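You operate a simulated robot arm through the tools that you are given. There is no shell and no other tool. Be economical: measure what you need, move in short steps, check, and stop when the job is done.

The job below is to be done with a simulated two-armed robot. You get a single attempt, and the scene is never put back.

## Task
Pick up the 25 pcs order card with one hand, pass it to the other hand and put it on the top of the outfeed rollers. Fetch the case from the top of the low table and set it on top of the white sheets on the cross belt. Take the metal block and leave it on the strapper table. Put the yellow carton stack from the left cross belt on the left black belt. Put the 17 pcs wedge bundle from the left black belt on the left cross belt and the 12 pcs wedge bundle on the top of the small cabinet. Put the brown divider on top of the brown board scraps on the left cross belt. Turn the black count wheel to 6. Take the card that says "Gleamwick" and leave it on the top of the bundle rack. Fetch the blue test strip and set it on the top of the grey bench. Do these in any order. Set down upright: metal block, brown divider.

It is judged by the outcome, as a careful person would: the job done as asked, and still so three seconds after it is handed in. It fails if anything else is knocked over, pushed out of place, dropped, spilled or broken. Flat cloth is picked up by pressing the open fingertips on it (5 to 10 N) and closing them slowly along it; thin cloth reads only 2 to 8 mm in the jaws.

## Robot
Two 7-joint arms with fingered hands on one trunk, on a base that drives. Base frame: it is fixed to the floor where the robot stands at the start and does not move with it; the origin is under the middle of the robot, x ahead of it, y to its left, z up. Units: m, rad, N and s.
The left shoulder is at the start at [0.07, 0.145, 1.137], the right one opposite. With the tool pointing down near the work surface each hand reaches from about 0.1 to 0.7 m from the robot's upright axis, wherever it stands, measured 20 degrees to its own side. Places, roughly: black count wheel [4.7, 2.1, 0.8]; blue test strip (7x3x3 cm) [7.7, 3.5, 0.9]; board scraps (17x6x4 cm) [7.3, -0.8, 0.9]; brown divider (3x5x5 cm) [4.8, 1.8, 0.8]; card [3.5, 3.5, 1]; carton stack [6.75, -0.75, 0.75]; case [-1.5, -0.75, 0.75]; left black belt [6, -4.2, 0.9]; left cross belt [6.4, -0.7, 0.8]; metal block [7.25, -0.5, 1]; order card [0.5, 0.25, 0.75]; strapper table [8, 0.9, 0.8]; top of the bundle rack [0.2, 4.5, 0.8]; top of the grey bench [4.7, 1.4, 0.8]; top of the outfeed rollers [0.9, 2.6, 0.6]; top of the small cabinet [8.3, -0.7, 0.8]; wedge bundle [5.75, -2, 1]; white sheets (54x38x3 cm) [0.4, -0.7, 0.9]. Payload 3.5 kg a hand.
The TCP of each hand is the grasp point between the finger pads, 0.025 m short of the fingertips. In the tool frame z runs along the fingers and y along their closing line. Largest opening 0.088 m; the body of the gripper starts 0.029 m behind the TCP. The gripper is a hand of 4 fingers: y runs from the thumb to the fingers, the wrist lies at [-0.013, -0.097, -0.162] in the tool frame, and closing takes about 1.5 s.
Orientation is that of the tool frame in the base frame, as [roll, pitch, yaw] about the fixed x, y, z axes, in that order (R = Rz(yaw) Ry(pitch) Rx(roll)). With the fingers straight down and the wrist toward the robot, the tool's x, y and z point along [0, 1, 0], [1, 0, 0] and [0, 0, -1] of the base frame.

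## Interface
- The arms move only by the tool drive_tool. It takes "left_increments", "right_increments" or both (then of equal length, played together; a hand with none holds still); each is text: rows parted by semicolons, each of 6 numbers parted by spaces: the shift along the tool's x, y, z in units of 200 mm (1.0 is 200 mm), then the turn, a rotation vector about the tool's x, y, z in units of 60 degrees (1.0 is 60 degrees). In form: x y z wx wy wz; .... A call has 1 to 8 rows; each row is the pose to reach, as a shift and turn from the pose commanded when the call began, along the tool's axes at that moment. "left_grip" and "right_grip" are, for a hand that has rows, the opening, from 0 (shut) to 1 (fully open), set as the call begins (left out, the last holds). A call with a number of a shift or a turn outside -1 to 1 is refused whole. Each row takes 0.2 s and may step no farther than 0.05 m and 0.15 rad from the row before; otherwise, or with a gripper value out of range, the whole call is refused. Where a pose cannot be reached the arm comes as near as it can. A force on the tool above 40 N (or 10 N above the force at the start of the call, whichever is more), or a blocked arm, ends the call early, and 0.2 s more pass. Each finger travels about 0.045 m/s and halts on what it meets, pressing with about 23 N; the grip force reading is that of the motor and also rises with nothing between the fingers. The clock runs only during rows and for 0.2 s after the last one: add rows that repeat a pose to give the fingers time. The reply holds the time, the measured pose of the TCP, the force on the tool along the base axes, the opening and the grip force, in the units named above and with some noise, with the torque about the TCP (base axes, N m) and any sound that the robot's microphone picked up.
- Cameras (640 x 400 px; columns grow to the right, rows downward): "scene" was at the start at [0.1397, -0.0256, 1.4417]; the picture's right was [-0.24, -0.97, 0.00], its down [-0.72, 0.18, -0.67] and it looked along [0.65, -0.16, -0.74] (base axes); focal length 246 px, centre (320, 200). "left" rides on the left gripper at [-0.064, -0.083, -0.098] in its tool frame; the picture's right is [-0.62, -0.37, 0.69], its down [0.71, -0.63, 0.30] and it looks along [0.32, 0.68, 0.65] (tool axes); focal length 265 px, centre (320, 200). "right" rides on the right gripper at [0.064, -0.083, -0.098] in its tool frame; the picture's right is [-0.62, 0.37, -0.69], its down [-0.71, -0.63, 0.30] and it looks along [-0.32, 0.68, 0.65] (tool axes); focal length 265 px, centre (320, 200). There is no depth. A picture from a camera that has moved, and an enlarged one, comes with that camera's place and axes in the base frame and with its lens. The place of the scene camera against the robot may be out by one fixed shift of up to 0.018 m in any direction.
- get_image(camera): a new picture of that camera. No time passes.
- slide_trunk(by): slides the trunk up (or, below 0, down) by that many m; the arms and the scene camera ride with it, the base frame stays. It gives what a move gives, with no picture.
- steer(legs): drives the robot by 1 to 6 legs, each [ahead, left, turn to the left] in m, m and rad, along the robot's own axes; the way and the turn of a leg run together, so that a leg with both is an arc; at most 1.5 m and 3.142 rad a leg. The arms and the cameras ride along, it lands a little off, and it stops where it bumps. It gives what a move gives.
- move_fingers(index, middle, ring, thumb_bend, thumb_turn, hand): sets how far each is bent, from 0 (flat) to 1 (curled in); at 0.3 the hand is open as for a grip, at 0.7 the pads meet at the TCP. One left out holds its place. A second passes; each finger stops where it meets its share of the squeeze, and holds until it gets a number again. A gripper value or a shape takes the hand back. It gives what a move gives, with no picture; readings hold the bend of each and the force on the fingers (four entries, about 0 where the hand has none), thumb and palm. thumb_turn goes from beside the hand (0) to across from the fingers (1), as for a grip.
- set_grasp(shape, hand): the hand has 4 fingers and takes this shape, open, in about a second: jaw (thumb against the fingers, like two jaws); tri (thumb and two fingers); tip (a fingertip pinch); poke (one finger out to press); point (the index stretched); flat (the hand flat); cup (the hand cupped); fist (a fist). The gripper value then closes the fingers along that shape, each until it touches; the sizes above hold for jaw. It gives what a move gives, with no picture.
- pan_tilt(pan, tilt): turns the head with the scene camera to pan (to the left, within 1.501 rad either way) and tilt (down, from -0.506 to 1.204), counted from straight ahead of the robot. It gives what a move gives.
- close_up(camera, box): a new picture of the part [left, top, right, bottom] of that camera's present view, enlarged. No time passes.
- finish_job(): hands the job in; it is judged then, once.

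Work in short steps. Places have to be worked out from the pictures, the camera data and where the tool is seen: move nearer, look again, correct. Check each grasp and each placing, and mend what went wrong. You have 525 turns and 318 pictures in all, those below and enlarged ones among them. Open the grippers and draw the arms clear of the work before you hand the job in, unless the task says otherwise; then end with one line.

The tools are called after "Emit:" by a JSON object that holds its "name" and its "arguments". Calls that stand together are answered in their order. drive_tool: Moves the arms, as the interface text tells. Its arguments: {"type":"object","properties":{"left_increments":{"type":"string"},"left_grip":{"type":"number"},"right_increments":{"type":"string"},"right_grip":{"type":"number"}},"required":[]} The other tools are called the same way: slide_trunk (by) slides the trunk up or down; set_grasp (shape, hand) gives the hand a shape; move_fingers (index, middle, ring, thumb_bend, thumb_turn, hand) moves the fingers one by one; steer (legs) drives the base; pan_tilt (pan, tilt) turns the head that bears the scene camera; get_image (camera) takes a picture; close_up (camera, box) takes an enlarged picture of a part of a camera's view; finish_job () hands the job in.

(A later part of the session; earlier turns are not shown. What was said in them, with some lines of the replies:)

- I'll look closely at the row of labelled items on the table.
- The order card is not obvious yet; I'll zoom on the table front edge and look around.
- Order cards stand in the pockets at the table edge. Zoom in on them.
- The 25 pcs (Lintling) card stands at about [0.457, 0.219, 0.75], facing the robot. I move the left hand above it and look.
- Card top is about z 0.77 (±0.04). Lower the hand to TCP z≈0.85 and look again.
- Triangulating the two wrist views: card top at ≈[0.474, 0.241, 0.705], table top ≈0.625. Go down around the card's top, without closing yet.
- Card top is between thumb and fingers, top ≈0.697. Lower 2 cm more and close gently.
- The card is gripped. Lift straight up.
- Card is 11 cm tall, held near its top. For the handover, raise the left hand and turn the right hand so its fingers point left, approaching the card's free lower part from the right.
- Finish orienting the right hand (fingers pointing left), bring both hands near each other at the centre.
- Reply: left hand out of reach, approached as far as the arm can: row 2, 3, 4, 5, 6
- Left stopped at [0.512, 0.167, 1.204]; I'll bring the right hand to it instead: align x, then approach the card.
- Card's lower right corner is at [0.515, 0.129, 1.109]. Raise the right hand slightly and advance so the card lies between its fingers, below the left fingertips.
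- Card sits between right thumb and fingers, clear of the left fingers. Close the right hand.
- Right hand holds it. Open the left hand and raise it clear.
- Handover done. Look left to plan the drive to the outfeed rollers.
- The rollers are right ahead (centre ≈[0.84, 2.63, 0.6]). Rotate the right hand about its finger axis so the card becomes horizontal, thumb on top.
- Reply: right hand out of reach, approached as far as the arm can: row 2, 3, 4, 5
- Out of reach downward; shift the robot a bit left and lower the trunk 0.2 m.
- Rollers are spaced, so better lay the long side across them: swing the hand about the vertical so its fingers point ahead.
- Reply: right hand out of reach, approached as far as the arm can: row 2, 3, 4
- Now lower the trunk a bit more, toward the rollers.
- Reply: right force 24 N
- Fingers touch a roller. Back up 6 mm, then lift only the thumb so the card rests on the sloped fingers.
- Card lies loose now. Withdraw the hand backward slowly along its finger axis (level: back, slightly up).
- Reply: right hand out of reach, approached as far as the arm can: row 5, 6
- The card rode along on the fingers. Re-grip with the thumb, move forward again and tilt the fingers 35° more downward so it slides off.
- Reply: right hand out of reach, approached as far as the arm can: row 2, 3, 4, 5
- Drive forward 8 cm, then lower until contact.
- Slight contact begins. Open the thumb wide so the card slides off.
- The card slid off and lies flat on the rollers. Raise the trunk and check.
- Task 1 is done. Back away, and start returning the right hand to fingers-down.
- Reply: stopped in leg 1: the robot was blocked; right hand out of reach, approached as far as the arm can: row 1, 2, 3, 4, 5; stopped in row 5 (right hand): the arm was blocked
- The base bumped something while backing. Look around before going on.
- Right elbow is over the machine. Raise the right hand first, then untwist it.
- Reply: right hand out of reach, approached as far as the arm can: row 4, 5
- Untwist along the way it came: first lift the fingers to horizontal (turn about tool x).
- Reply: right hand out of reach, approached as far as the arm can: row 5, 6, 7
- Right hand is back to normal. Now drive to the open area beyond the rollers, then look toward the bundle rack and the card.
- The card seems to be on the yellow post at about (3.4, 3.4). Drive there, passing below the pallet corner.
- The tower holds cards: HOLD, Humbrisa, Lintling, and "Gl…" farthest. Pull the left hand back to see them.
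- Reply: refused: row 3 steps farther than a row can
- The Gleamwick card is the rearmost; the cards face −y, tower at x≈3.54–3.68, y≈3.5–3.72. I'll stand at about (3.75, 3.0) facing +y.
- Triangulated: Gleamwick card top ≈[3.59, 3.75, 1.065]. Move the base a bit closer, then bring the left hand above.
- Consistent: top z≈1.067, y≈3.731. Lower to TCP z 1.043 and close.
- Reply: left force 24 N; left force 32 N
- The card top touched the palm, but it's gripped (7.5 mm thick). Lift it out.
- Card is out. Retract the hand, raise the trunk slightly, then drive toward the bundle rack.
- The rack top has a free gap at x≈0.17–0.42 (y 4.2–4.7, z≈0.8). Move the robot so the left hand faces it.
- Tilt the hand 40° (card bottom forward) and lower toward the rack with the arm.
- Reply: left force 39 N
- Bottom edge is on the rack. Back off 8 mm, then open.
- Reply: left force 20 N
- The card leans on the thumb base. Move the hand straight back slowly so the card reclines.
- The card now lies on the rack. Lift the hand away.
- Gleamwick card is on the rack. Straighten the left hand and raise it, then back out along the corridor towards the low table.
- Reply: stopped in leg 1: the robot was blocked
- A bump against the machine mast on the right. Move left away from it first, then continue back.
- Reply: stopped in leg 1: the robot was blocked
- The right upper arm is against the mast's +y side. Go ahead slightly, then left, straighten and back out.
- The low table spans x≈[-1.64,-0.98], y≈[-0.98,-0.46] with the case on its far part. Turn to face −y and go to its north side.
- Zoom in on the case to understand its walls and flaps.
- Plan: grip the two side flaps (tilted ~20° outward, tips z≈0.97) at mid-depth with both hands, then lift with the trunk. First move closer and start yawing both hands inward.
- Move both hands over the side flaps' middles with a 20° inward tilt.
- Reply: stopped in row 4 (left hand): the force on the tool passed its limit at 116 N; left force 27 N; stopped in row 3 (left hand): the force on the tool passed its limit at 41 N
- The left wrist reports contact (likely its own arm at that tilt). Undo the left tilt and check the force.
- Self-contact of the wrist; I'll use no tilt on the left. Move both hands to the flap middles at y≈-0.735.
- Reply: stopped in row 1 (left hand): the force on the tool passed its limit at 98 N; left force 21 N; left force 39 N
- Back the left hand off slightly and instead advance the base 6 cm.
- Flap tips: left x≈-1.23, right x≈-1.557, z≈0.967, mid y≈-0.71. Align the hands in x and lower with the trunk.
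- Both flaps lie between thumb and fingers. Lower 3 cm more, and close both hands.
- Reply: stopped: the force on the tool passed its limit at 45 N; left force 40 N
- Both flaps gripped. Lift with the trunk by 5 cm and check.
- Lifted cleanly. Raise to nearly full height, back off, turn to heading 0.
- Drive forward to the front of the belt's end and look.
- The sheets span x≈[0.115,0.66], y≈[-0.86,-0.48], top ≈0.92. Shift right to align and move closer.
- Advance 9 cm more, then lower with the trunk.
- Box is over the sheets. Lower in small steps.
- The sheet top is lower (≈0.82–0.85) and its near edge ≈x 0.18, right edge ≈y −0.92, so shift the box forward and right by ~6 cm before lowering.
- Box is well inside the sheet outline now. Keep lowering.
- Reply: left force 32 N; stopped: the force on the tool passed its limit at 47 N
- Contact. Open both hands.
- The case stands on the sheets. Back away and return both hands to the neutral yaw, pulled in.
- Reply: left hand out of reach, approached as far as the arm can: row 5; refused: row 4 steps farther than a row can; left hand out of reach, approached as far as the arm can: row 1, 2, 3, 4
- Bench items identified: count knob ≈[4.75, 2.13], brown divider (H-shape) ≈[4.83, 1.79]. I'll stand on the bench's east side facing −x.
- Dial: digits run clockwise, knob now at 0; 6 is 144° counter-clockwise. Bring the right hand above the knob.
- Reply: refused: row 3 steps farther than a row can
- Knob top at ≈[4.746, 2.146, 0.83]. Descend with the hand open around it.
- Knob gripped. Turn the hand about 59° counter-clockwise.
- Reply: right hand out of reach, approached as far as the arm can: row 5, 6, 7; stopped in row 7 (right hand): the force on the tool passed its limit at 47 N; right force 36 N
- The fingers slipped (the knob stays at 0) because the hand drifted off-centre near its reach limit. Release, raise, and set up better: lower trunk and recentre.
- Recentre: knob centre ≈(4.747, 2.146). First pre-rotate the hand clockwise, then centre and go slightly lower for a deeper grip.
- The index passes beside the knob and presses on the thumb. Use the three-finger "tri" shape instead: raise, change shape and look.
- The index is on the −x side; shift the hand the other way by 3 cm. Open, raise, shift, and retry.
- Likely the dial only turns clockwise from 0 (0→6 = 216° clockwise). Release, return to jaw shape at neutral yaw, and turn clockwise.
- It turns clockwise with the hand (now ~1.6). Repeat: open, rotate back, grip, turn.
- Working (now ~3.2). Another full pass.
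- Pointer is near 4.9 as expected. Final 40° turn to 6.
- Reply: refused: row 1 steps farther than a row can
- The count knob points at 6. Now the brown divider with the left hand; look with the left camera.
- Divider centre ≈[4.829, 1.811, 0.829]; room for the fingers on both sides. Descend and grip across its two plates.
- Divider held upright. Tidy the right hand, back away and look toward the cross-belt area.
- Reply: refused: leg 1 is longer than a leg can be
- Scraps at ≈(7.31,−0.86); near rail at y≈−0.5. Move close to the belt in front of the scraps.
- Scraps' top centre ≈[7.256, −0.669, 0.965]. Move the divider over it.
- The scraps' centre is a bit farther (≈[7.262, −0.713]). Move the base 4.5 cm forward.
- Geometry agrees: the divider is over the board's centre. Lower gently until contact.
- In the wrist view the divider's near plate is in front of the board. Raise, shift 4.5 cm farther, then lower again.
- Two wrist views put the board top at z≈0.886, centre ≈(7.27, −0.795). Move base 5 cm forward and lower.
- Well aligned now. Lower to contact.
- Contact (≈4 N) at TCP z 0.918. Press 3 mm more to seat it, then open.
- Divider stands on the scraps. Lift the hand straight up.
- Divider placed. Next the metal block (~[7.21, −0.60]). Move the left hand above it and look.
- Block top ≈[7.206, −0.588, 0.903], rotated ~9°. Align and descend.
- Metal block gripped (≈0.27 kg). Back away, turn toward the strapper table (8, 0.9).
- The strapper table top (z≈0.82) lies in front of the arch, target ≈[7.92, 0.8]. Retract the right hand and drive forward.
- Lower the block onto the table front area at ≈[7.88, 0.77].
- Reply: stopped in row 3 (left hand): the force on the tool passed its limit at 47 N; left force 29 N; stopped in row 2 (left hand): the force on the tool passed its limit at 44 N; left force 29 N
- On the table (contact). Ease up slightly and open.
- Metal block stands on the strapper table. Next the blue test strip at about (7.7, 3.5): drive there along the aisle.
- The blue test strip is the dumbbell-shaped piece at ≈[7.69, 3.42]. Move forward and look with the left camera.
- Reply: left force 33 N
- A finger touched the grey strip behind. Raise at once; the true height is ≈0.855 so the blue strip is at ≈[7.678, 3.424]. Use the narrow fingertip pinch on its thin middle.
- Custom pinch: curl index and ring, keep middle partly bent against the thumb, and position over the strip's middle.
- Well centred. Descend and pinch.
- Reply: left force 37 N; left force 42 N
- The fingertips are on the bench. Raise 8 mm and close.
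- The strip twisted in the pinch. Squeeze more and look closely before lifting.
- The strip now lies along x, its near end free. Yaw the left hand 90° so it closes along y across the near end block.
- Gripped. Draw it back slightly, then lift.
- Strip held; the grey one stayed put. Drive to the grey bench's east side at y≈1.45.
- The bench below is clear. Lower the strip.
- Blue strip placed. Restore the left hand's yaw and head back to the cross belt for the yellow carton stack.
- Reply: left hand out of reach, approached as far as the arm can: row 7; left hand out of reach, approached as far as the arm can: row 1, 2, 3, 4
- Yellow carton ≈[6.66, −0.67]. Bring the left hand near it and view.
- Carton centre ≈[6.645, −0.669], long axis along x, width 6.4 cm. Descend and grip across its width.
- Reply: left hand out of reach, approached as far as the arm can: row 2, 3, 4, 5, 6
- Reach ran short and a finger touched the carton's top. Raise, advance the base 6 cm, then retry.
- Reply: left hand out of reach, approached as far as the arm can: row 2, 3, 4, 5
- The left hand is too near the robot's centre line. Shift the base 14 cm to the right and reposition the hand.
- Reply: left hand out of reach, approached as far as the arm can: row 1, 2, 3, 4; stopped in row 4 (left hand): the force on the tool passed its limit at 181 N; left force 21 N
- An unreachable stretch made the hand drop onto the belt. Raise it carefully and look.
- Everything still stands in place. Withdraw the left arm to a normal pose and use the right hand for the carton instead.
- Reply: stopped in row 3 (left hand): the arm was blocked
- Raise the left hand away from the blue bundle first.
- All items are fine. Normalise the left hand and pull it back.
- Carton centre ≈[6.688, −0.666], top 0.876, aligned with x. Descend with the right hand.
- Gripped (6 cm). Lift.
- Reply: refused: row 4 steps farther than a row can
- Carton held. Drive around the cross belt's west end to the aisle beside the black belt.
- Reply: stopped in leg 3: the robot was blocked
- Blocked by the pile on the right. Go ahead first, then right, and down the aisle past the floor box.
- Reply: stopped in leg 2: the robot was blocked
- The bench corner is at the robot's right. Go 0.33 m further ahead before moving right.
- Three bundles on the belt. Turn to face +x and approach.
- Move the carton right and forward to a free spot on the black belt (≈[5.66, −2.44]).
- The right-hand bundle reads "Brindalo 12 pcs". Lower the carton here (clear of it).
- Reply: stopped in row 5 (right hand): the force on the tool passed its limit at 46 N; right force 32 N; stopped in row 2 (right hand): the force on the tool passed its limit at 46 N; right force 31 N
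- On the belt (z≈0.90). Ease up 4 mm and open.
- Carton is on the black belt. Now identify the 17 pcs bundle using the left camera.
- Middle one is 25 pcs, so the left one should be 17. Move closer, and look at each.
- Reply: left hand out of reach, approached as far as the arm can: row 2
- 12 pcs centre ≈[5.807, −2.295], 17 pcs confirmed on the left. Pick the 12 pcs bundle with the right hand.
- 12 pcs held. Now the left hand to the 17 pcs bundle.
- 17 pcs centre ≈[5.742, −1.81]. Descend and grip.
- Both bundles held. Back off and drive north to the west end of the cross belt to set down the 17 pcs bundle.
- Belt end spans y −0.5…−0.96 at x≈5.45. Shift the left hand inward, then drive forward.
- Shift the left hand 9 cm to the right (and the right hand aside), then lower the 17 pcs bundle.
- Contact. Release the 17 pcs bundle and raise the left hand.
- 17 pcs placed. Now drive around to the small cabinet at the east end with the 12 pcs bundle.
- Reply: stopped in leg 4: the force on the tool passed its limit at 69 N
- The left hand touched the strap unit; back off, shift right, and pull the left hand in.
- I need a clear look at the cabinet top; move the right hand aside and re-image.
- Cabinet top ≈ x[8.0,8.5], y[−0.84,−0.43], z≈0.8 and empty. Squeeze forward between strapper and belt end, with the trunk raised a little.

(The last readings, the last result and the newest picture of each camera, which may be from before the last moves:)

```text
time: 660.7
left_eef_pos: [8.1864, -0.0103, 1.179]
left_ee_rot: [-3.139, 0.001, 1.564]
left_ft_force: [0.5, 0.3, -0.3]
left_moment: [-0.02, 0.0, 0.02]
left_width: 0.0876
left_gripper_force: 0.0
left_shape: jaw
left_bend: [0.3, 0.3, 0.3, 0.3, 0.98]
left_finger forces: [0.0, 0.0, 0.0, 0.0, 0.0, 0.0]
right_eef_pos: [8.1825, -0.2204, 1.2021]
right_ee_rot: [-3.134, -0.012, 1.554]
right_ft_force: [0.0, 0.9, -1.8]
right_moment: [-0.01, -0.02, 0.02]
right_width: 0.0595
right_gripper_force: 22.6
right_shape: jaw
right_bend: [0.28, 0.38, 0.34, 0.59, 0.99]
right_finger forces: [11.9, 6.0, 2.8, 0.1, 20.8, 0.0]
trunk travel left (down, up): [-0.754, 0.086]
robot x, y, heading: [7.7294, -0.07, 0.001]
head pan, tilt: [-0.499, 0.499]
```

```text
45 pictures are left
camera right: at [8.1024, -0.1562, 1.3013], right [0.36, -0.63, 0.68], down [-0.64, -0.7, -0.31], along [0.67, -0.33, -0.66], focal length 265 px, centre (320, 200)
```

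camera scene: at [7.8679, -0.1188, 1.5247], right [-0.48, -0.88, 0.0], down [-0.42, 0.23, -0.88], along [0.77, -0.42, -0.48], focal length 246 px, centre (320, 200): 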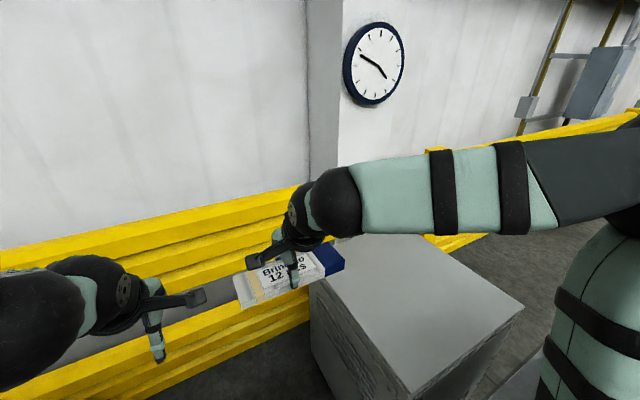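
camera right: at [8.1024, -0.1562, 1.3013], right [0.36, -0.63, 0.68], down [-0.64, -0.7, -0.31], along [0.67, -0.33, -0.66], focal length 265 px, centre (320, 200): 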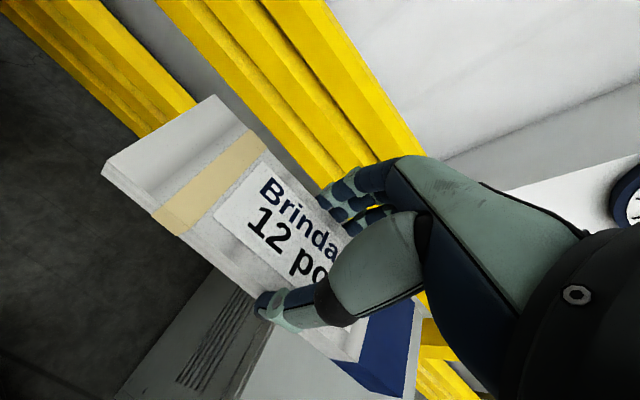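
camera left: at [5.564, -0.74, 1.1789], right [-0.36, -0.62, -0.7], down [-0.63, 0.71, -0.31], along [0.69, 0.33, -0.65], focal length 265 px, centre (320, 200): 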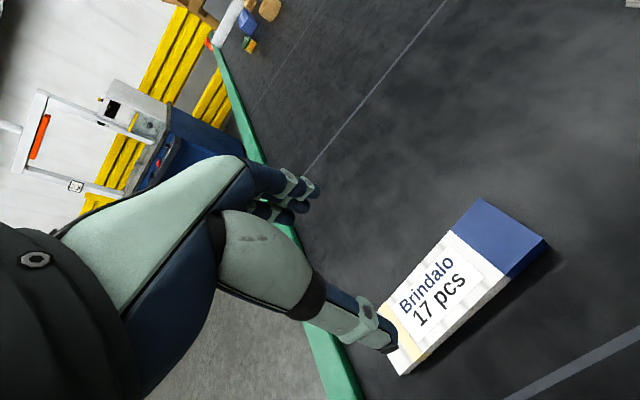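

Cabinet top now clearly x[8.02,8.47], y[−1.0,−0.45]. Turn the robot right by 0.6 rad so the right hand faces it.

Emit:
{"name": "steer", "arguments": {"legs": [[0, 0, -0.6]]}}

Emit:
{"name": "drive_tool", "arguments": {"right_increments": "0 0.2 0 0 0 0; 0 0.4 0 0 0 0; 0 0.6 0 0 0 0; 0 0.8 0 0 0 0; 0 1 0 0 0 0"}}

Emit:
{"name": "pan_tilt", "arguments": {"pan": -0.15, "tilt": 0.8}}

Emit:
{"name": "get_image", "arguments": {"camera": "scene"}}

Emit:
{"name": "get_image", "arguments": {"camera": "right"}}

```text
time: 662.7
left_eef_pos: [8.1399, -0.2813, 1.1774]
left_ee_rot: [-3.138, -0.001, 0.963]
left_ft_force: [-0.4, 0.3, 0.4]
left_moment: [-0.03, -0.01, 0.01]
left_width: 0.0876
left_gripper_force: 0.0
left_shape: jaw
left_bend: [0.3, 0.3, 0.3, 0.3, 0.98]
left_finger forces: [0.0, 0.0, 0.1, 0.0, 0.1, 0.0]
right_eef_pos: [8.0182, -0.4534, 1.2012]
right_ee_rot: [-3.135, -0.011, 0.953]
right_ft_force: [0.0, 0.0, -1.4]
right_moment: [0.02, -0.02, 0.0]
right_width: 0.0594
right_gripper_force: 23.0
right_shape: jaw
right_bend: [0.28, 0.38, 0.34, 0.6, 0.99]
right_finger forces: [12.0, 6.0, 2.8, 0.0, 20.6, 0.0]
trunk travel left (down, up): [-0.754, 0.086]
robot x, y, heading: [7.725, -0.0682, -0.6]
head pan, tilt: [-0.499, 0.499]
```

```text
time: 663.9
left_eef_pos: [8.1422, -0.2827, 1.177]
left_ee_rot: [-3.136, 0.002, 0.962]
left_ft_force: [0.1, 0.4, 0.1]
left_moment: [0.01, -0.01, 0.0]
left_width: 0.0878
left_gripper_force: 0.2
left_shape: jaw
left_bend: [0.3, 0.3, 0.3, 0.3, 0.98]
left_finger forces: [0.0, 0.0, 0.1, 0.0, 0.0, 0.0]
right_eef_pos: [8.1848, -0.5715, 1.1988]
right_ee_rot: [-3.132, -0.012, 0.954]
right_ft_force: [0.5, 0.0, -1.7]
right_moment: [0.01, -0.02, 0.02]
right_width: 0.0592
right_gripper_force: 23.2
right_shape: jaw
right_bend: [0.28, 0.38, 0.34, 0.6, 0.99]
right_finger forces: [12.0, 6.0, 2.8, 0.1, 20.7, 0.1]
trunk travel left (down, up): [-0.754, 0.086]
robot x, y, heading: [7.7257, -0.0659, -0.6]
head pan, tilt: [-0.499, 0.499]
```

```text
time: 664.7
left_eef_pos: [8.1389, -0.2812, 1.1799]
left_ee_rot: [-3.139, 0.001, 0.963]
left_ft_force: [-0.7, -0.3, 0.0]
left_moment: [0.0, -0.02, 0.01]
left_width: 0.0882
left_gripper_force: 0.1
left_shape: jaw
left_bend: [0.3, 0.3, 0.3, 0.3, 0.98]
left_finger forces: [0.0, 0.1, 0.0, 0.0, 0.1, 0.0]
right_eef_pos: [8.1821, -0.5692, 1.2]
right_ee_rot: [-3.135, -0.011, 0.954]
right_ft_force: [-0.3, -0.1, -1.3]
right_moment: [0.0, 0.01, -0.02]
right_width: 0.0593
right_gripper_force: 22.8
right_shape: jaw
right_bend: [0.28, 0.38, 0.34, 0.6, 0.99]
right_finger forces: [11.9, 6.0, 2.7, 0.0, 20.8, 0.0]
trunk travel left (down, up): [-0.754, 0.086]
robot x, y, heading: [7.7265, -0.0693, -0.595]
head pan, tilt: [-0.15, 0.799]
```

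```text
44 pictures are left
camera scene: at [7.8393, -0.1588, 1.4986], right [-0.68, -0.73, 0.0], down [-0.52, 0.49, -0.7], along [0.51, -0.48, -0.72], focal length 246 px, centre (320, 200)
```

scene: 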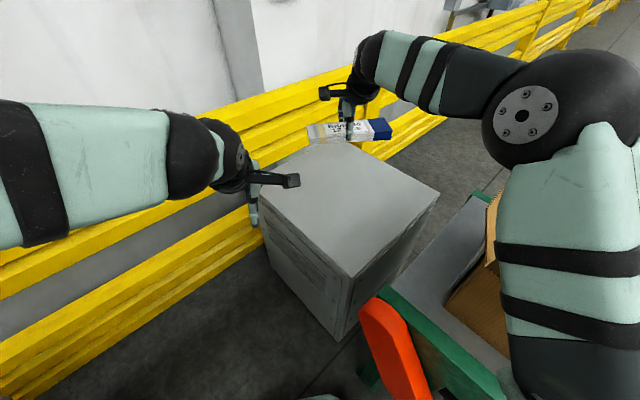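

```text
43 pictures are left
camera right: at [8.1521, -0.4703, 1.2999], right [-0.06, -0.73, 0.68], down [-0.93, -0.21, -0.31], along [0.37, -0.65, -0.66], focal length 265 px, centre (320, 200)
```

right: 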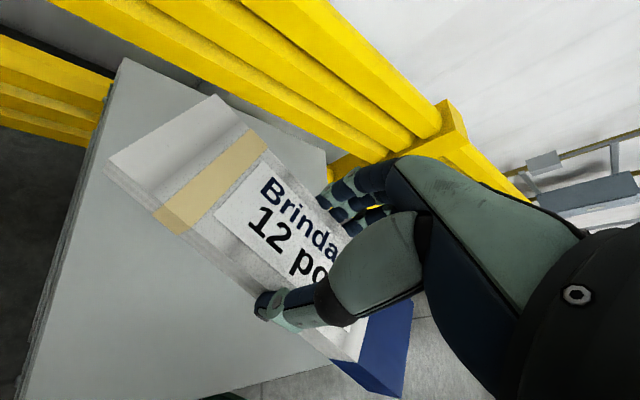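

Move the bundle 8 cm further over the cabinet's middle and lower it.

Emit:
{"name": "drive_tool", "arguments": {"right_increments": "0 0.2 0.1 0 0 0; 0 0.4 0.25 0 0 0; 0 0.4 0.45 0 0 0; 0 0.4 0.65 0 0 0; 0 0.4 0.85 0 0 0; 0 0.4 1 0 0 0"}}

Emit:
{"name": "get_image", "arguments": {"camera": "scene"}}

```text
time: 666.1
left_eef_pos: [8.1394, -0.2821, 1.1791]
left_ee_rot: [-3.137, -0.001, 0.963]
left_ft_force: [0.5, 0.2, 0.1]
left_moment: [-0.02, -0.02, 0.01]
left_width: 0.0879
left_gripper_force: 0.0
left_shape: jaw
left_bend: [0.3, 0.3, 0.3, 0.3, 0.98]
left_finger forces: [0.0, 0.1, 0.0, 0.0, 0.0, 0.0]
right_eef_pos: [8.2494, -0.6161, 1.0002]
right_ee_rot: [-3.134, -0.013, 0.952]
right_ft_force: [-0.1, -0.4, -1.2]
right_moment: [0.01, -0.02, -0.03]
right_width: 0.059
right_gripper_force: 23.2
right_shape: jaw
right_bend: [0.28, 0.38, 0.35, 0.6, 0.99]
right_finger forces: [12.0, 5.9, 2.8, 0.0, 20.5, 0.0]
trunk travel left (down, up): [-0.754, 0.086]
robot x, y, heading: [7.7249, -0.0702, -0.598]
head pan, tilt: [-0.15, 0.799]
```

```text
42 pictures are left
camera scene: at [7.8398, -0.1593, 1.4985], right [-0.68, -0.73, 0.0], down [-0.53, 0.49, -0.7], along [0.51, -0.47, -0.72], focal length 246 px, centre (320, 200)
```

scene: 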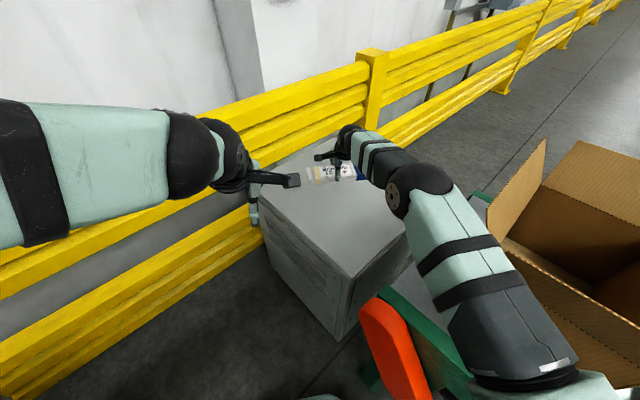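

Emit:
{"name": "drive_tool", "arguments": {"right_increments": "0 0 0.15 0 0 0; 0 0 0.3 0 0 0; 0 0 0.45 0 0 0; 0 0 0.55 0 0 0"}}

Emit:
{"name": "get_image", "arguments": {"camera": "scene"}}

Emit:
{"name": "get_image", "arguments": {"camera": "right"}}

```text
time: 667.1
left_eef_pos: [8.1391, -0.2821, 1.1787]
left_ee_rot: [-3.136, -0.001, 0.963]
left_ft_force: [-0.3, -0.1, 0.2]
left_moment: [-0.02, 0.0, -0.03]
left_width: 0.0878
left_gripper_force: 0.1
left_shape: jaw
left_bend: [0.3, 0.3, 0.3, 0.3, 0.98]
left_finger forces: [0.0, 0.0, 0.0, 0.0, 0.1, 0.0]
right_eef_pos: [8.247, -0.6125, 0.8915]
right_ee_rot: [-3.137, -0.012, 0.957]
right_ft_force: [-0.1, -0.5, -1.3]
right_moment: [0.01, 0.02, -0.02]
right_width: 0.059
right_gripper_force: 23.3
right_shape: jaw
right_bend: [0.28, 0.38, 0.35, 0.6, 0.99]
right_finger forces: [11.7, 5.9, 2.8, 0.0, 20.5, 0.0]
trunk travel left (down, up): [-0.754, 0.086]
robot x, y, heading: [7.7247, -0.0695, -0.597]
head pan, tilt: [-0.15, 0.799]
```

```text
41 pictures are left
camera scene: at [7.8406, -0.1598, 1.4985], right [-0.68, -0.73, 0.0], down [-0.53, 0.49, -0.7], along [0.51, -0.47, -0.72], focal length 246 px, centre (320, 200)
```

scene: 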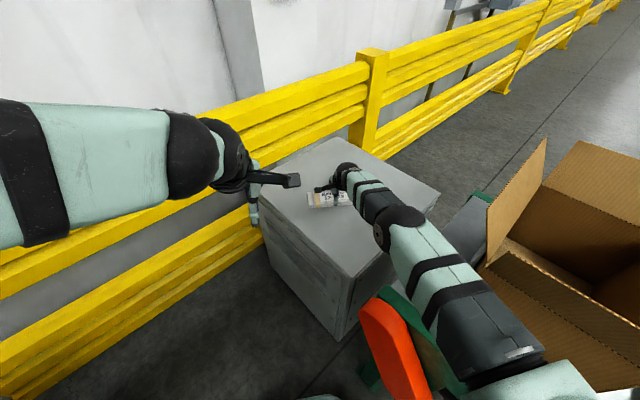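

```text
40 pictures are left
camera right: at [8.2181, -0.5127, 0.989], right [-0.06, -0.73, 0.68], down [-0.93, -0.21, -0.31], along [0.37, -0.65, -0.66], focal length 265 px, centre (320, 200)
```

right: 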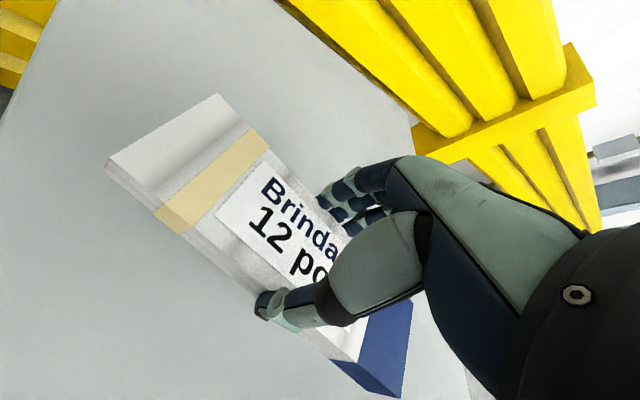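

Well over the cabinet top. Continue in small steps to contact.

Emit:
{"name": "drive_tool", "arguments": {"right_increments": "0 0 0.06 0 0 0; 0 0 0.12 0 0 0; 0 0 0.18 0 0 0"}}

Emit:
{"name": "drive_tool", "arguments": {"right_increments": "0 0 0.04 0 0 0; 0 0 0.08 0 0 0; 0 0 0.12 0 0 0"}}

```text
time: 667.9
left_eef_pos: [8.1394, -0.2803, 1.1775]
left_ee_rot: [-3.138, 0.0, 0.963]
left_ft_force: [0.6, -0.5, -0.5]
left_moment: [-0.01, 0.02, 0.0]
left_width: 0.0877
left_gripper_force: 0.1
left_shape: jaw
left_bend: [0.3, 0.3, 0.3, 0.3, 0.98]
left_finger forces: [0.0, 0.1, 0.1, 0.0, 0.0, 0.0]
right_eef_pos: [8.2402, -0.6073, 0.8547]
right_ee_rot: [-3.133, -0.013, 0.954]
right_ft_force: [-0.4, -0.6, -1.5]
right_moment: [0.0, -0.04, -0.03]
right_width: 0.059
right_gripper_force: 22.5
right_shape: jaw
right_bend: [0.28, 0.38, 0.35, 0.6, 0.99]
right_finger forces: [11.8, 5.9, 2.7, 0.1, 20.5, 0.1]
right hand out of reach, approached as far as the arm can: row 2, 3
trunk travel left (down, up): [-0.754, 0.086]
robot x, y, heading: [7.7238, -0.0663, -0.595]
head pan, tilt: [-0.15, 0.799]
```

```text
time: 668.7
left_eef_pos: [8.1399, -0.2813, 1.1783]
left_ee_rot: [-3.138, 0.0, 0.964]
left_ft_force: [-0.2, -0.8, -0.2]
left_moment: [0.0, -0.03, -0.01]
left_width: 0.0879
left_gripper_force: 0.1
left_shape: jaw
left_bend: [0.3, 0.3, 0.3, 0.3, 0.98]
left_finger forces: [0.0, 0.0, 0.1, 0.0, 0.1, 0.0]
right_eef_pos: [8.2351, -0.6025, 0.8341]
right_ee_rot: [-3.134, -0.011, 0.954]
right_ft_force: [0.0, 0.3, -1.7]
right_moment: [0.0, -0.01, 0.02]
right_width: 0.0589
right_gripper_force: 23.1
right_shape: jaw
right_bend: [0.28, 0.38, 0.35, 0.6, 0.99]
right_finger forces: [11.7, 5.9, 2.6, 0.0, 20.5, 0.0]
right hand out of reach, approached as far as the arm can: row 2, 3
trunk travel left (down, up): [-0.754, 0.086]
robot x, y, heading: [7.7254, -0.0674, -0.602]
head pan, tilt: [-0.15, 0.799]
```

Emit:
{"name": "slide_trunk", "arguments": {"by": -0.02}}

Emit:
{"name": "slide_trunk", "arguments": {"by": -0.015}}

Emit:
{"name": "get_image", "arguments": {"camera": "right"}}

```text
time: 669.4
left_eef_pos: [8.1395, -0.2816, 1.1593]
left_ee_rot: [-3.139, 0.0, 0.964]
left_ft_force: [-0.8, 0.5, 0.5]
left_moment: [-0.02, -0.03, -0.01]
left_width: 0.088
left_gripper_force: 0.0
left_shape: jaw
left_bend: [0.3, 0.3, 0.3, 0.3, 0.98]
left_finger forces: [0.1, 0.0, 0.0, 0.0, 0.1, 0.0]
right_eef_pos: [8.2341, -0.6042, 0.8138]
right_ee_rot: [-3.134, -0.012, 0.953]
right_ft_force: [-0.4, 0.5, -1.0]
right_moment: [0.01, -0.03, 0.03]
right_width: 0.0589
right_gripper_force: 22.8
right_shape: jaw
right_bend: [0.28, 0.38, 0.34, 0.6, 0.99]
right_finger forces: [12.2, 6.3, 3.4, 0.0, 21.7, 0.1]
trunk travel left (down, up): [-0.734, 0.106]
robot x, y, heading: [7.7281, -0.0668, -0.598]
head pan, tilt: [-0.15, 0.799]
```

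```text
time: 670.0
left_eef_pos: [8.1359, -0.2772, 1.1461]
left_ee_rot: [3.14, 0.002, 0.964]
left_ft_force: [0.1, 0.2, 0.5]
left_moment: [0.01, 0.02, 0.01]
left_width: 0.0877
left_gripper_force: 0.0
left_shape: jaw
left_bend: [0.3, 0.3, 0.3, 0.3, 0.98]
left_finger forces: [0.0, 0.1, 0.1, 0.1, 0.0, 0.0]
right_eef_pos: [8.2357, -0.6039, 0.8099]
right_ee_rot: [3.128, -0.01, 0.953]
right_ft_force: [-0.8, -1.4, 32.7]
right_moment: [-0.05, 0.1, 0.03]
right_width: 0.0576
right_gripper_force: 23.1
right_shape: jaw
right_bend: [0.28, 0.38, 0.35, 0.6, 0.99]
right_finger forces: [12.5, 6.8, 3.8, 0.1, 23.2, 0.1]
trunk travel left (down, up): [-0.719, 0.121]
robot x, y, heading: [7.7239, -0.0689, -0.605]
head pan, tilt: [-0.15, 0.799]
```

```text
39 pictures are left
camera right: at [8.2044, -0.5027, 0.9075], right [-0.07, -0.72, 0.69], down [-0.92, -0.22, -0.32], along [0.38, -0.66, -0.65], focal length 265 px, centre (320, 200)
```

right: 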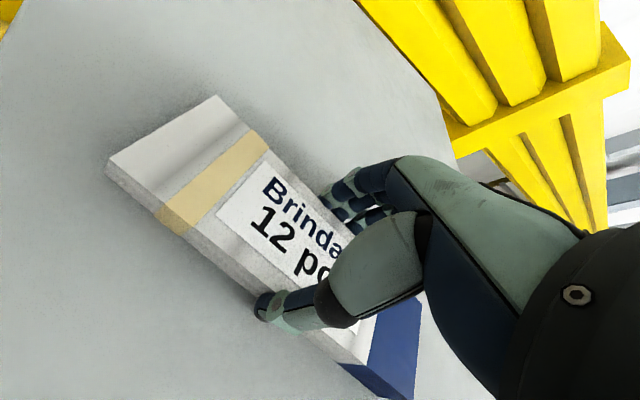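

Contact (33 N). Ease up 8 mm with the trunk, open, then lift away.

Emit:
{"name": "slide_trunk", "arguments": {"by": 0.008}}

Emit:
{"name": "drive_tool", "arguments": {"right_increments": "0 0 0 0 0 0; 0 0 0 0 0 0; 0 0 0 0 0 0; 0 0 0 0 0 0; 0 0 0 0 0 0", "right_grip": 1}}

Emit:
{"name": "slide_trunk", "arguments": {"by": 0.11}}

Emit:
{"name": "get_image", "arguments": {"camera": "right"}}

Emit:
{"name": "get_image", "arguments": {"camera": "scene"}}

```text
time: 670.6
left_eef_pos: [8.1382, -0.2799, 1.1533]
left_ee_rot: [-3.139, 0.0, 0.964]
left_ft_force: [-0.4, 0.2, -0.8]
left_moment: [-0.02, 0.03, -0.01]
left_width: 0.0879
left_gripper_force: 0.1
left_shape: jaw
left_bend: [0.3, 0.3, 0.3, 0.3, 0.98]
left_finger forces: [0.1, 0.1, 0.0, 0.0, 0.0, 0.1]
right_eef_pos: [8.2355, -0.6028, 0.8106]
right_ee_rot: [-3.139, -0.012, 0.954]
right_ft_force: [3.8, -4.4, 17.2]
right_moment: [-0.15, -0.14, 0.02]
right_width: 0.0578
right_gripper_force: 23.3
right_shape: jaw
right_bend: [0.27, 0.37, 0.34, 0.61, 0.99]
right_finger forces: [14.1, 7.5, 3.8, 0.1, 20.2, 0.1]
trunk travel left (down, up): [-0.727, 0.113]
robot x, y, heading: [7.7275, -0.0656, -0.597]
head pan, tilt: [-0.15, 0.799]
```

```text
time: 671.8
left_eef_pos: [8.1389, -0.2807, 1.1516]
left_ee_rot: [-3.138, 0.001, 0.963]
left_ft_force: [0.5, -0.4, 0.1]
left_moment: [0.01, -0.03, -0.05]
left_width: 0.0877
left_gripper_force: 0.1
left_shape: jaw
left_bend: [0.3, 0.3, 0.3, 0.3, 0.98]
left_finger forces: [0.1, 0.0, 0.0, 0.1, 0.0, 0.0]
right_eef_pos: [8.2336, -0.6036, 0.8067]
right_ee_rot: [-3.131, -0.013, 0.952]
right_ft_force: [-0.5, 0.0, 0.1]
right_moment: [0.02, -0.03, -0.01]
right_width: 0.0874
right_gripper_force: 0.1
right_shape: jaw
right_bend: [0.3, 0.3, 0.3, 0.3, 0.98]
right_finger forces: [0.0, 0.4, 0.1, 0.0, 0.0, 0.0]
trunk travel left (down, up): [-0.727, 0.113]
robot x, y, heading: [7.7268, -0.0714, -0.599]
head pan, tilt: [-0.15, 0.799]
```

```text
time: 673.2
left_eef_pos: [8.1389, -0.2816, 1.2612]
left_ee_rot: [-3.138, -0.001, 0.963]
left_ft_force: [0.1, 0.4, -0.3]
left_moment: [-0.02, -0.01, -0.02]
left_width: 0.0878
left_gripper_force: 0.1
left_shape: jaw
left_bend: [0.3, 0.3, 0.3, 0.3, 0.98]
left_finger forces: [0.0, 0.1, 0.0, 0.1, 0.0, 0.0]
right_eef_pos: [8.2341, -0.6036, 0.9175]
right_ee_rot: [-3.133, -0.012, 0.952]
right_ft_force: [-0.4, 0.9, 0.0]
right_moment: [-0.01, 0.02, 0.02]
right_width: 0.0874
right_gripper_force: 0.0
right_shape: jaw
right_bend: [0.3, 0.3, 0.3, 0.3, 0.98]
right_finger forces: [0.0, 0.1, 0.1, 0.0, 0.0, 0.0]
trunk travel left (down, up): [-0.837, 0.003]
robot x, y, heading: [7.7257, -0.0691, -0.597]
head pan, tilt: [-0.15, 0.799]
```

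```text
38 pictures are left
camera right: at [8.2053, -0.5041, 1.0162], right [-0.06, -0.73, 0.68], down [-0.93, -0.21, -0.31], along [0.37, -0.65, -0.66], focal length 265 px, centre (320, 200)
```

right: 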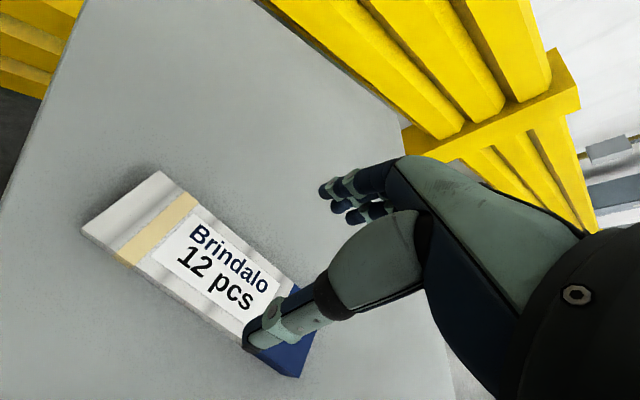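

```text
37 pictures are left
camera scene: at [7.8401, -0.1589, 1.5815], right [-0.68, -0.73, 0.0], down [-0.53, 0.49, -0.7], along [0.51, -0.47, -0.72], focal length 246 px, centre (320, 200)
```

scene: 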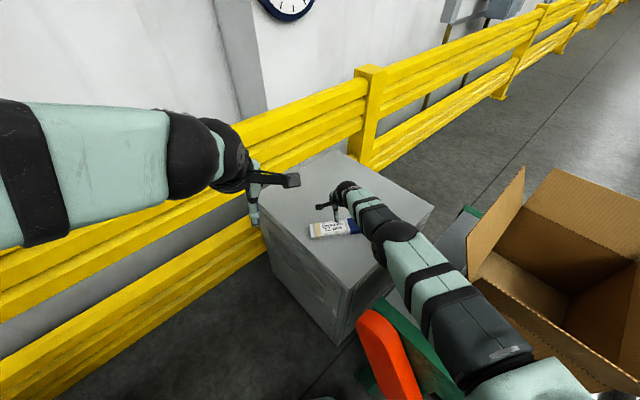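

12 pcs bundle lies on the cabinet. Raise and retract the right arm, then back out and make a check of the cross belt.

Emit:
{"name": "drive_tool", "arguments": {"right_increments": "0 0 -0.2 0 0 0; 0 0 -0.4 0 0 0; 0 0 -0.6 0 0 0; 0 0 -0.8 0 0 0; 0 0 -1 0 0 0; 0 -0.2 -1 0 0 0; 0 -0.4 -1 0 0 0; 0 -0.6 -1 0 0 0"}}

Emit:
{"name": "drive_tool", "arguments": {"right_increments": "0 -0.2 -0.1 0 0 0; 0 -0.4 -0.2 0 0 0; 0 -0.55 -0.3 0 0 0"}}

Emit:
{"name": "steer", "arguments": {"legs": [[0, 0, 0.6], [-0.7, 0.03, 0], [-0.2, 0.25, -1.2]]}}

Emit:
{"name": "pan_tilt", "arguments": {"pan": -0.3, "tilt": 0.7}}

Emit:
{"name": "get_image", "arguments": {"camera": "scene"}}

```text
time: 675.0
left_eef_pos: [8.137, -0.2797, 1.2617]
left_ee_rot: [-3.137, -0.001, 0.962]
left_ft_force: [0.7, 0.7, 0.6]
left_moment: [0.0, 0.0, 0.0]
left_width: 0.0876
left_gripper_force: 0.1
left_shape: jaw
left_bend: [0.3, 0.3, 0.3, 0.3, 0.98]
left_finger forces: [0.1, 0.0, 0.0, 0.0, 0.0, 0.0]
right_eef_pos: [8.1355, -0.5352, 1.1176]
right_ee_rot: [-3.137, -0.013, 0.952]
right_ft_force: [-0.6, -1.5, -0.5]
right_moment: [-0.01, -0.05, -0.01]
right_width: 0.0878
right_gripper_force: 0.0
right_shape: jaw
right_bend: [0.3, 0.3, 0.3, 0.3, 0.98]
right_finger forces: [0.0, 0.0, 0.1, 0.0, 0.1, 0.1]
trunk travel left (down, up): [-0.837, 0.003]
robot x, y, heading: [7.7265, -0.068, -0.601]
head pan, tilt: [-0.15, 0.799]
```

```text
time: 675.8
left_eef_pos: [8.1383, -0.2802, 1.2623]
left_ee_rot: [-3.137, 0.0, 0.963]
left_ft_force: [-0.1, 0.2, 0.1]
left_moment: [0.04, 0.01, 0.01]
left_width: 0.0879
left_gripper_force: 0.0
left_shape: jaw
left_bend: [0.3, 0.3, 0.3, 0.3, 0.98]
left_finger forces: [0.0, 0.0, 0.0, 0.1, 0.0, 0.0]
right_eef_pos: [8.0438, -0.4742, 1.1787]
right_ee_rot: [-3.135, -0.012, 0.956]
right_ft_force: [0.5, 0.0, 0.3]
right_moment: [0.01, 0.0, 0.0]
right_width: 0.0879
right_gripper_force: 0.0
right_shape: jaw
right_bend: [0.3, 0.3, 0.3, 0.3, 0.98]
right_finger forces: [0.0, 0.0, 0.0, 0.0, 0.1, 0.0]
trunk travel left (down, up): [-0.837, 0.003]
robot x, y, heading: [7.7262, -0.0731, -0.593]
head pan, tilt: [-0.15, 0.799]
```

```text
time: 684.2
left_eef_pos: [7.2337, -0.1412, 1.2604]
left_ee_rot: [-3.138, 0.001, 0.381]
left_ft_force: [0.8, 0.3, -0.2]
left_moment: [0.02, 0.02, 0.01]
left_width: 0.0878
left_gripper_force: 0.0
left_shape: jaw
left_bend: [0.3, 0.3, 0.3, 0.3, 0.98]
left_finger forces: [0.1, 0.0, 0.0, 0.0, 0.1, 0.0]
right_eef_pos: [7.05, -0.2513, 1.1773]
right_ee_rot: [-3.132, -0.012, 0.371]
right_ft_force: [0.2, -0.2, -0.4]
right_moment: [0.01, -0.01, -0.02]
right_width: 0.0877
right_gripper_force: 0.0
right_shape: jaw
right_bend: [0.3, 0.3, 0.3, 0.3, 0.98]
right_finger forces: [0.0, 0.0, 0.0, 0.0, 0.0, 0.0]
trunk travel left (down, up): [-0.837, 0.003]
robot x, y, heading: [7.0036, 0.2605, -1.183]
head pan, tilt: [-0.15, 0.799]
```

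```text
time: 685.0
left_eef_pos: [7.2339, -0.14, 1.2621]
left_ee_rot: [-3.14, -0.001, 0.383]
left_ft_force: [-0.3, 0.7, 0.7]
left_moment: [0.02, 0.0, 0.03]
left_width: 0.0878
left_gripper_force: 0.1
left_shape: jaw
left_bend: [0.3, 0.3, 0.3, 0.3, 0.98]
left_finger forces: [0.0, 0.0, 0.1, 0.0, 0.0, 0.0]
right_eef_pos: [7.0497, -0.2513, 1.178]
right_ee_rot: [-3.134, -0.01, 0.371]
right_ft_force: [0.6, 0.8, -0.4]
right_moment: [0.05, -0.01, 0.0]
right_width: 0.0876
right_gripper_force: 0.1
right_shape: jaw
right_bend: [0.3, 0.3, 0.3, 0.3, 0.98]
right_finger forces: [0.0, 0.1, 0.0, 0.0, 0.0, 0.0]
trunk travel left (down, up): [-0.837, 0.003]
robot x, y, heading: [7.009, 0.2642, -1.179]
head pan, tilt: [-0.3, 0.7]
```

```text
36 pictures are left
camera scene: at [7.0458, 0.1262, 1.5897], right [-1.0, -0.09, 0.0], down [-0.06, 0.64, -0.76], along [0.07, -0.76, -0.64], focal length 246 px, centre (320, 200)
```

scene: 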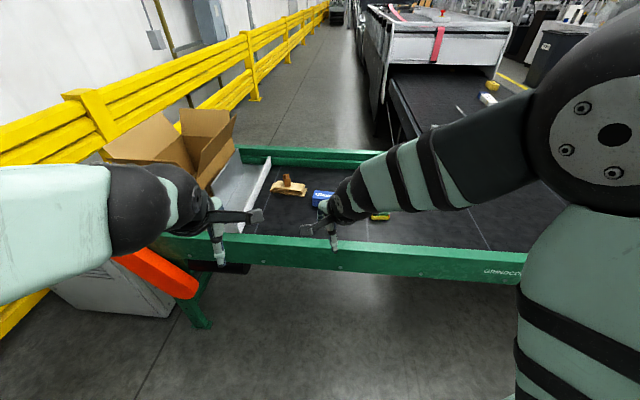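

Divider still stands. I'll go back and verify the count dial from close up without the hand in the way.

Emit:
{"name": "steer", "arguments": {"legs": [[-0.5, 0, 0], [0, 0, -1.96], [1.2, 0, 0], [0, -1.35, 0]]}}

Emit:
{"name": "pan_tilt", "arguments": {"pan": 0, "tilt": 0.85}}

Emit:
{"name": "get_image", "arguments": {"camera": "scene"}}

```text
time: 704.6
left_eef_pos: [5.0678, 1.9245, 1.2632]
left_ee_rot: [-3.139, 0.001, -1.495]
left_ft_force: [-0.3, 0.3, 0.9]
left_moment: [-0.04, 0.02, 0.06]
left_width: 0.0877
left_gripper_force: 0.1
left_shape: jaw
left_bend: [0.3, 0.3, 0.3, 0.3, 0.98]
left_finger forces: [0.0, 0.0, 0.0, 0.0, 0.1, 0.1]
right_eef_pos: [5.0179, 2.1349, 1.1784]
right_ee_rot: [-3.134, -0.012, -1.507]
right_ft_force: [0.0, 0.2, 0.0]
right_moment: [0.01, 0.01, 0.01]
right_width: 0.0876
right_gripper_force: 0.0
right_shape: jaw
right_bend: [0.3, 0.3, 0.3, 0.3, 0.98]
right_finger forces: [0.1, 0.0, 0.1, 0.0, 0.0, 0.0]
trunk travel left (down, up): [-0.837, 0.003]
robot x, y, heading: [5.5209, 2.0203, -3.055]
head pan, tilt: [-0.3, 0.7]
```

```text
time: 705.4
left_eef_pos: [5.0664, 1.9259, 1.2619]
left_ee_rot: [-3.139, -0.001, -1.496]
left_ft_force: [1.7, -0.2, 0.4]
left_moment: [0.0, -0.02, 0.0]
left_width: 0.0879
left_gripper_force: 0.2
left_shape: jaw
left_bend: [0.3, 0.3, 0.3, 0.3, 0.98]
left_finger forces: [0.0, 0.0, 0.0, 0.0, 0.0, 0.0]
right_eef_pos: [5.0173, 2.1354, 1.1786]
right_ee_rot: [-3.136, -0.011, -1.507]
right_ft_force: [0.3, -0.1, 0.1]
right_moment: [-0.02, 0.0, -0.01]
right_width: 0.0875
right_gripper_force: 0.0
right_shape: jaw
right_bend: [0.3, 0.3, 0.3, 0.3, 0.98]
right_finger forces: [0.1, 0.0, 0.0, 0.0, 0.1, 0.1]
trunk travel left (down, up): [-0.837, 0.003]
robot x, y, heading: [5.5227, 2.0213, -3.058]
head pan, tilt: [0.0, 0.85]
```

```text
35 pictures are left
camera scene: at [5.4063, 2.0051, 1.5775], right [-0.08, 1.0, 0.0], down [0.75, 0.06, -0.66], along [-0.66, -0.06, -0.75], focal length 246 px, centre (320, 200)
```

scene: 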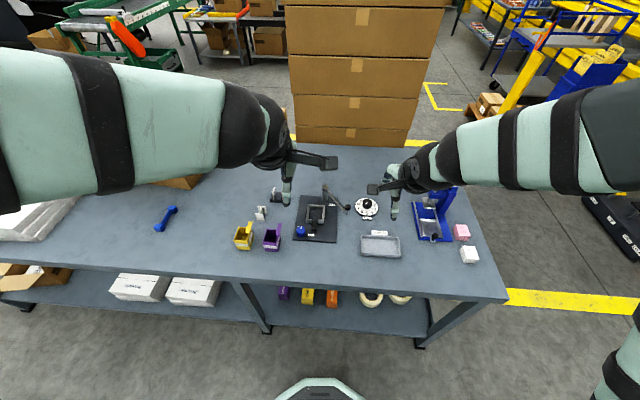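

Emit:
{"name": "close_up", "arguments": {"camera": "scene", "box": [345, 190, 390, 225]}}

Emit:
{"name": "get_image", "arguments": {"camera": "right"}}

```text
11.43 times, centred on (368, 208) of scene
camera zoom: at [5.4063, 2.0051, 1.5775], right [-0.08, 1.0, 0.0], down [0.75, 0.06, -0.66], along [-0.66, -0.06, -0.75], focal length 2813 px, centre (-223, 114)
```

zoom: 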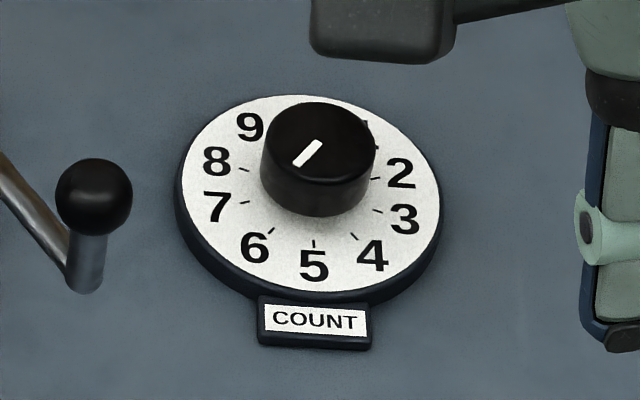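

```text
33 pictures are left
camera right: at [5.1055, 2.0781, 1.2773], right [-0.41, 0.6, 0.68], down [0.58, 0.75, -0.31], along [-0.7, 0.27, -0.66], focal length 265 px, centre (320, 200)
```

right: 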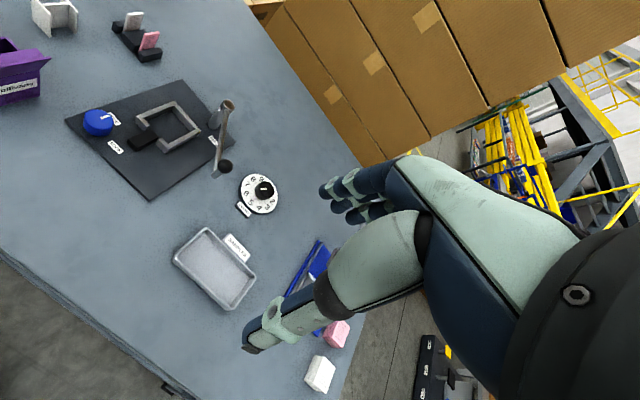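

The pointer sits on 6. Everything is done; back clear of the bench with open hands, then hand in.

Emit:
{"name": "steer", "arguments": {"legs": [[-0.45, 0, 0]]}}

Emit:
{"name": "finish_job", "arguments": {}}

```text
time: 708.1
left_eef_pos: [5.5125, 1.9662, 1.2619]
left_ee_rot: [-3.137, -0.001, -1.5]
left_ft_force: [0.0, -0.4, -0.2]
left_moment: [0.01, -0.04, -0.02]
left_width: 0.0879
left_gripper_force: 0.1
left_shape: jaw
left_bend: [0.3, 0.3, 0.3, 0.3, 0.98]
left_finger forces: [0.0, 0.0, 0.0, 0.0, 0.0, 0.0]
right_eef_pos: [5.4644, 2.1755, 1.1764]
right_ee_rot: [-3.132, -0.014, -1.513]
right_ft_force: [-0.1, 0.8, -0.4]
right_moment: [-0.02, 0.0, 0.0]
right_width: 0.0877
right_gripper_force: 0.1
right_shape: jaw
right_bend: [0.3, 0.3, 0.3, 0.3, 0.98]
right_finger forces: [0.0, 0.0, 0.0, 0.0, 0.0, 0.1]
trunk travel left (down, up): [-0.837, 0.003]
robot x, y, heading: [5.9639, 2.0572, -3.068]
head pan, tilt: [0.0, 0.85]
```

```text
The job is handed in.
```

All ten items were set where you asked, the count wheel reads 6, and the job is handed in; the robot bumped the fixed line and a box stack a few times while driving and brushed a neighbouring part at the test bench, but I saw nothing knocked over or visibly moved.
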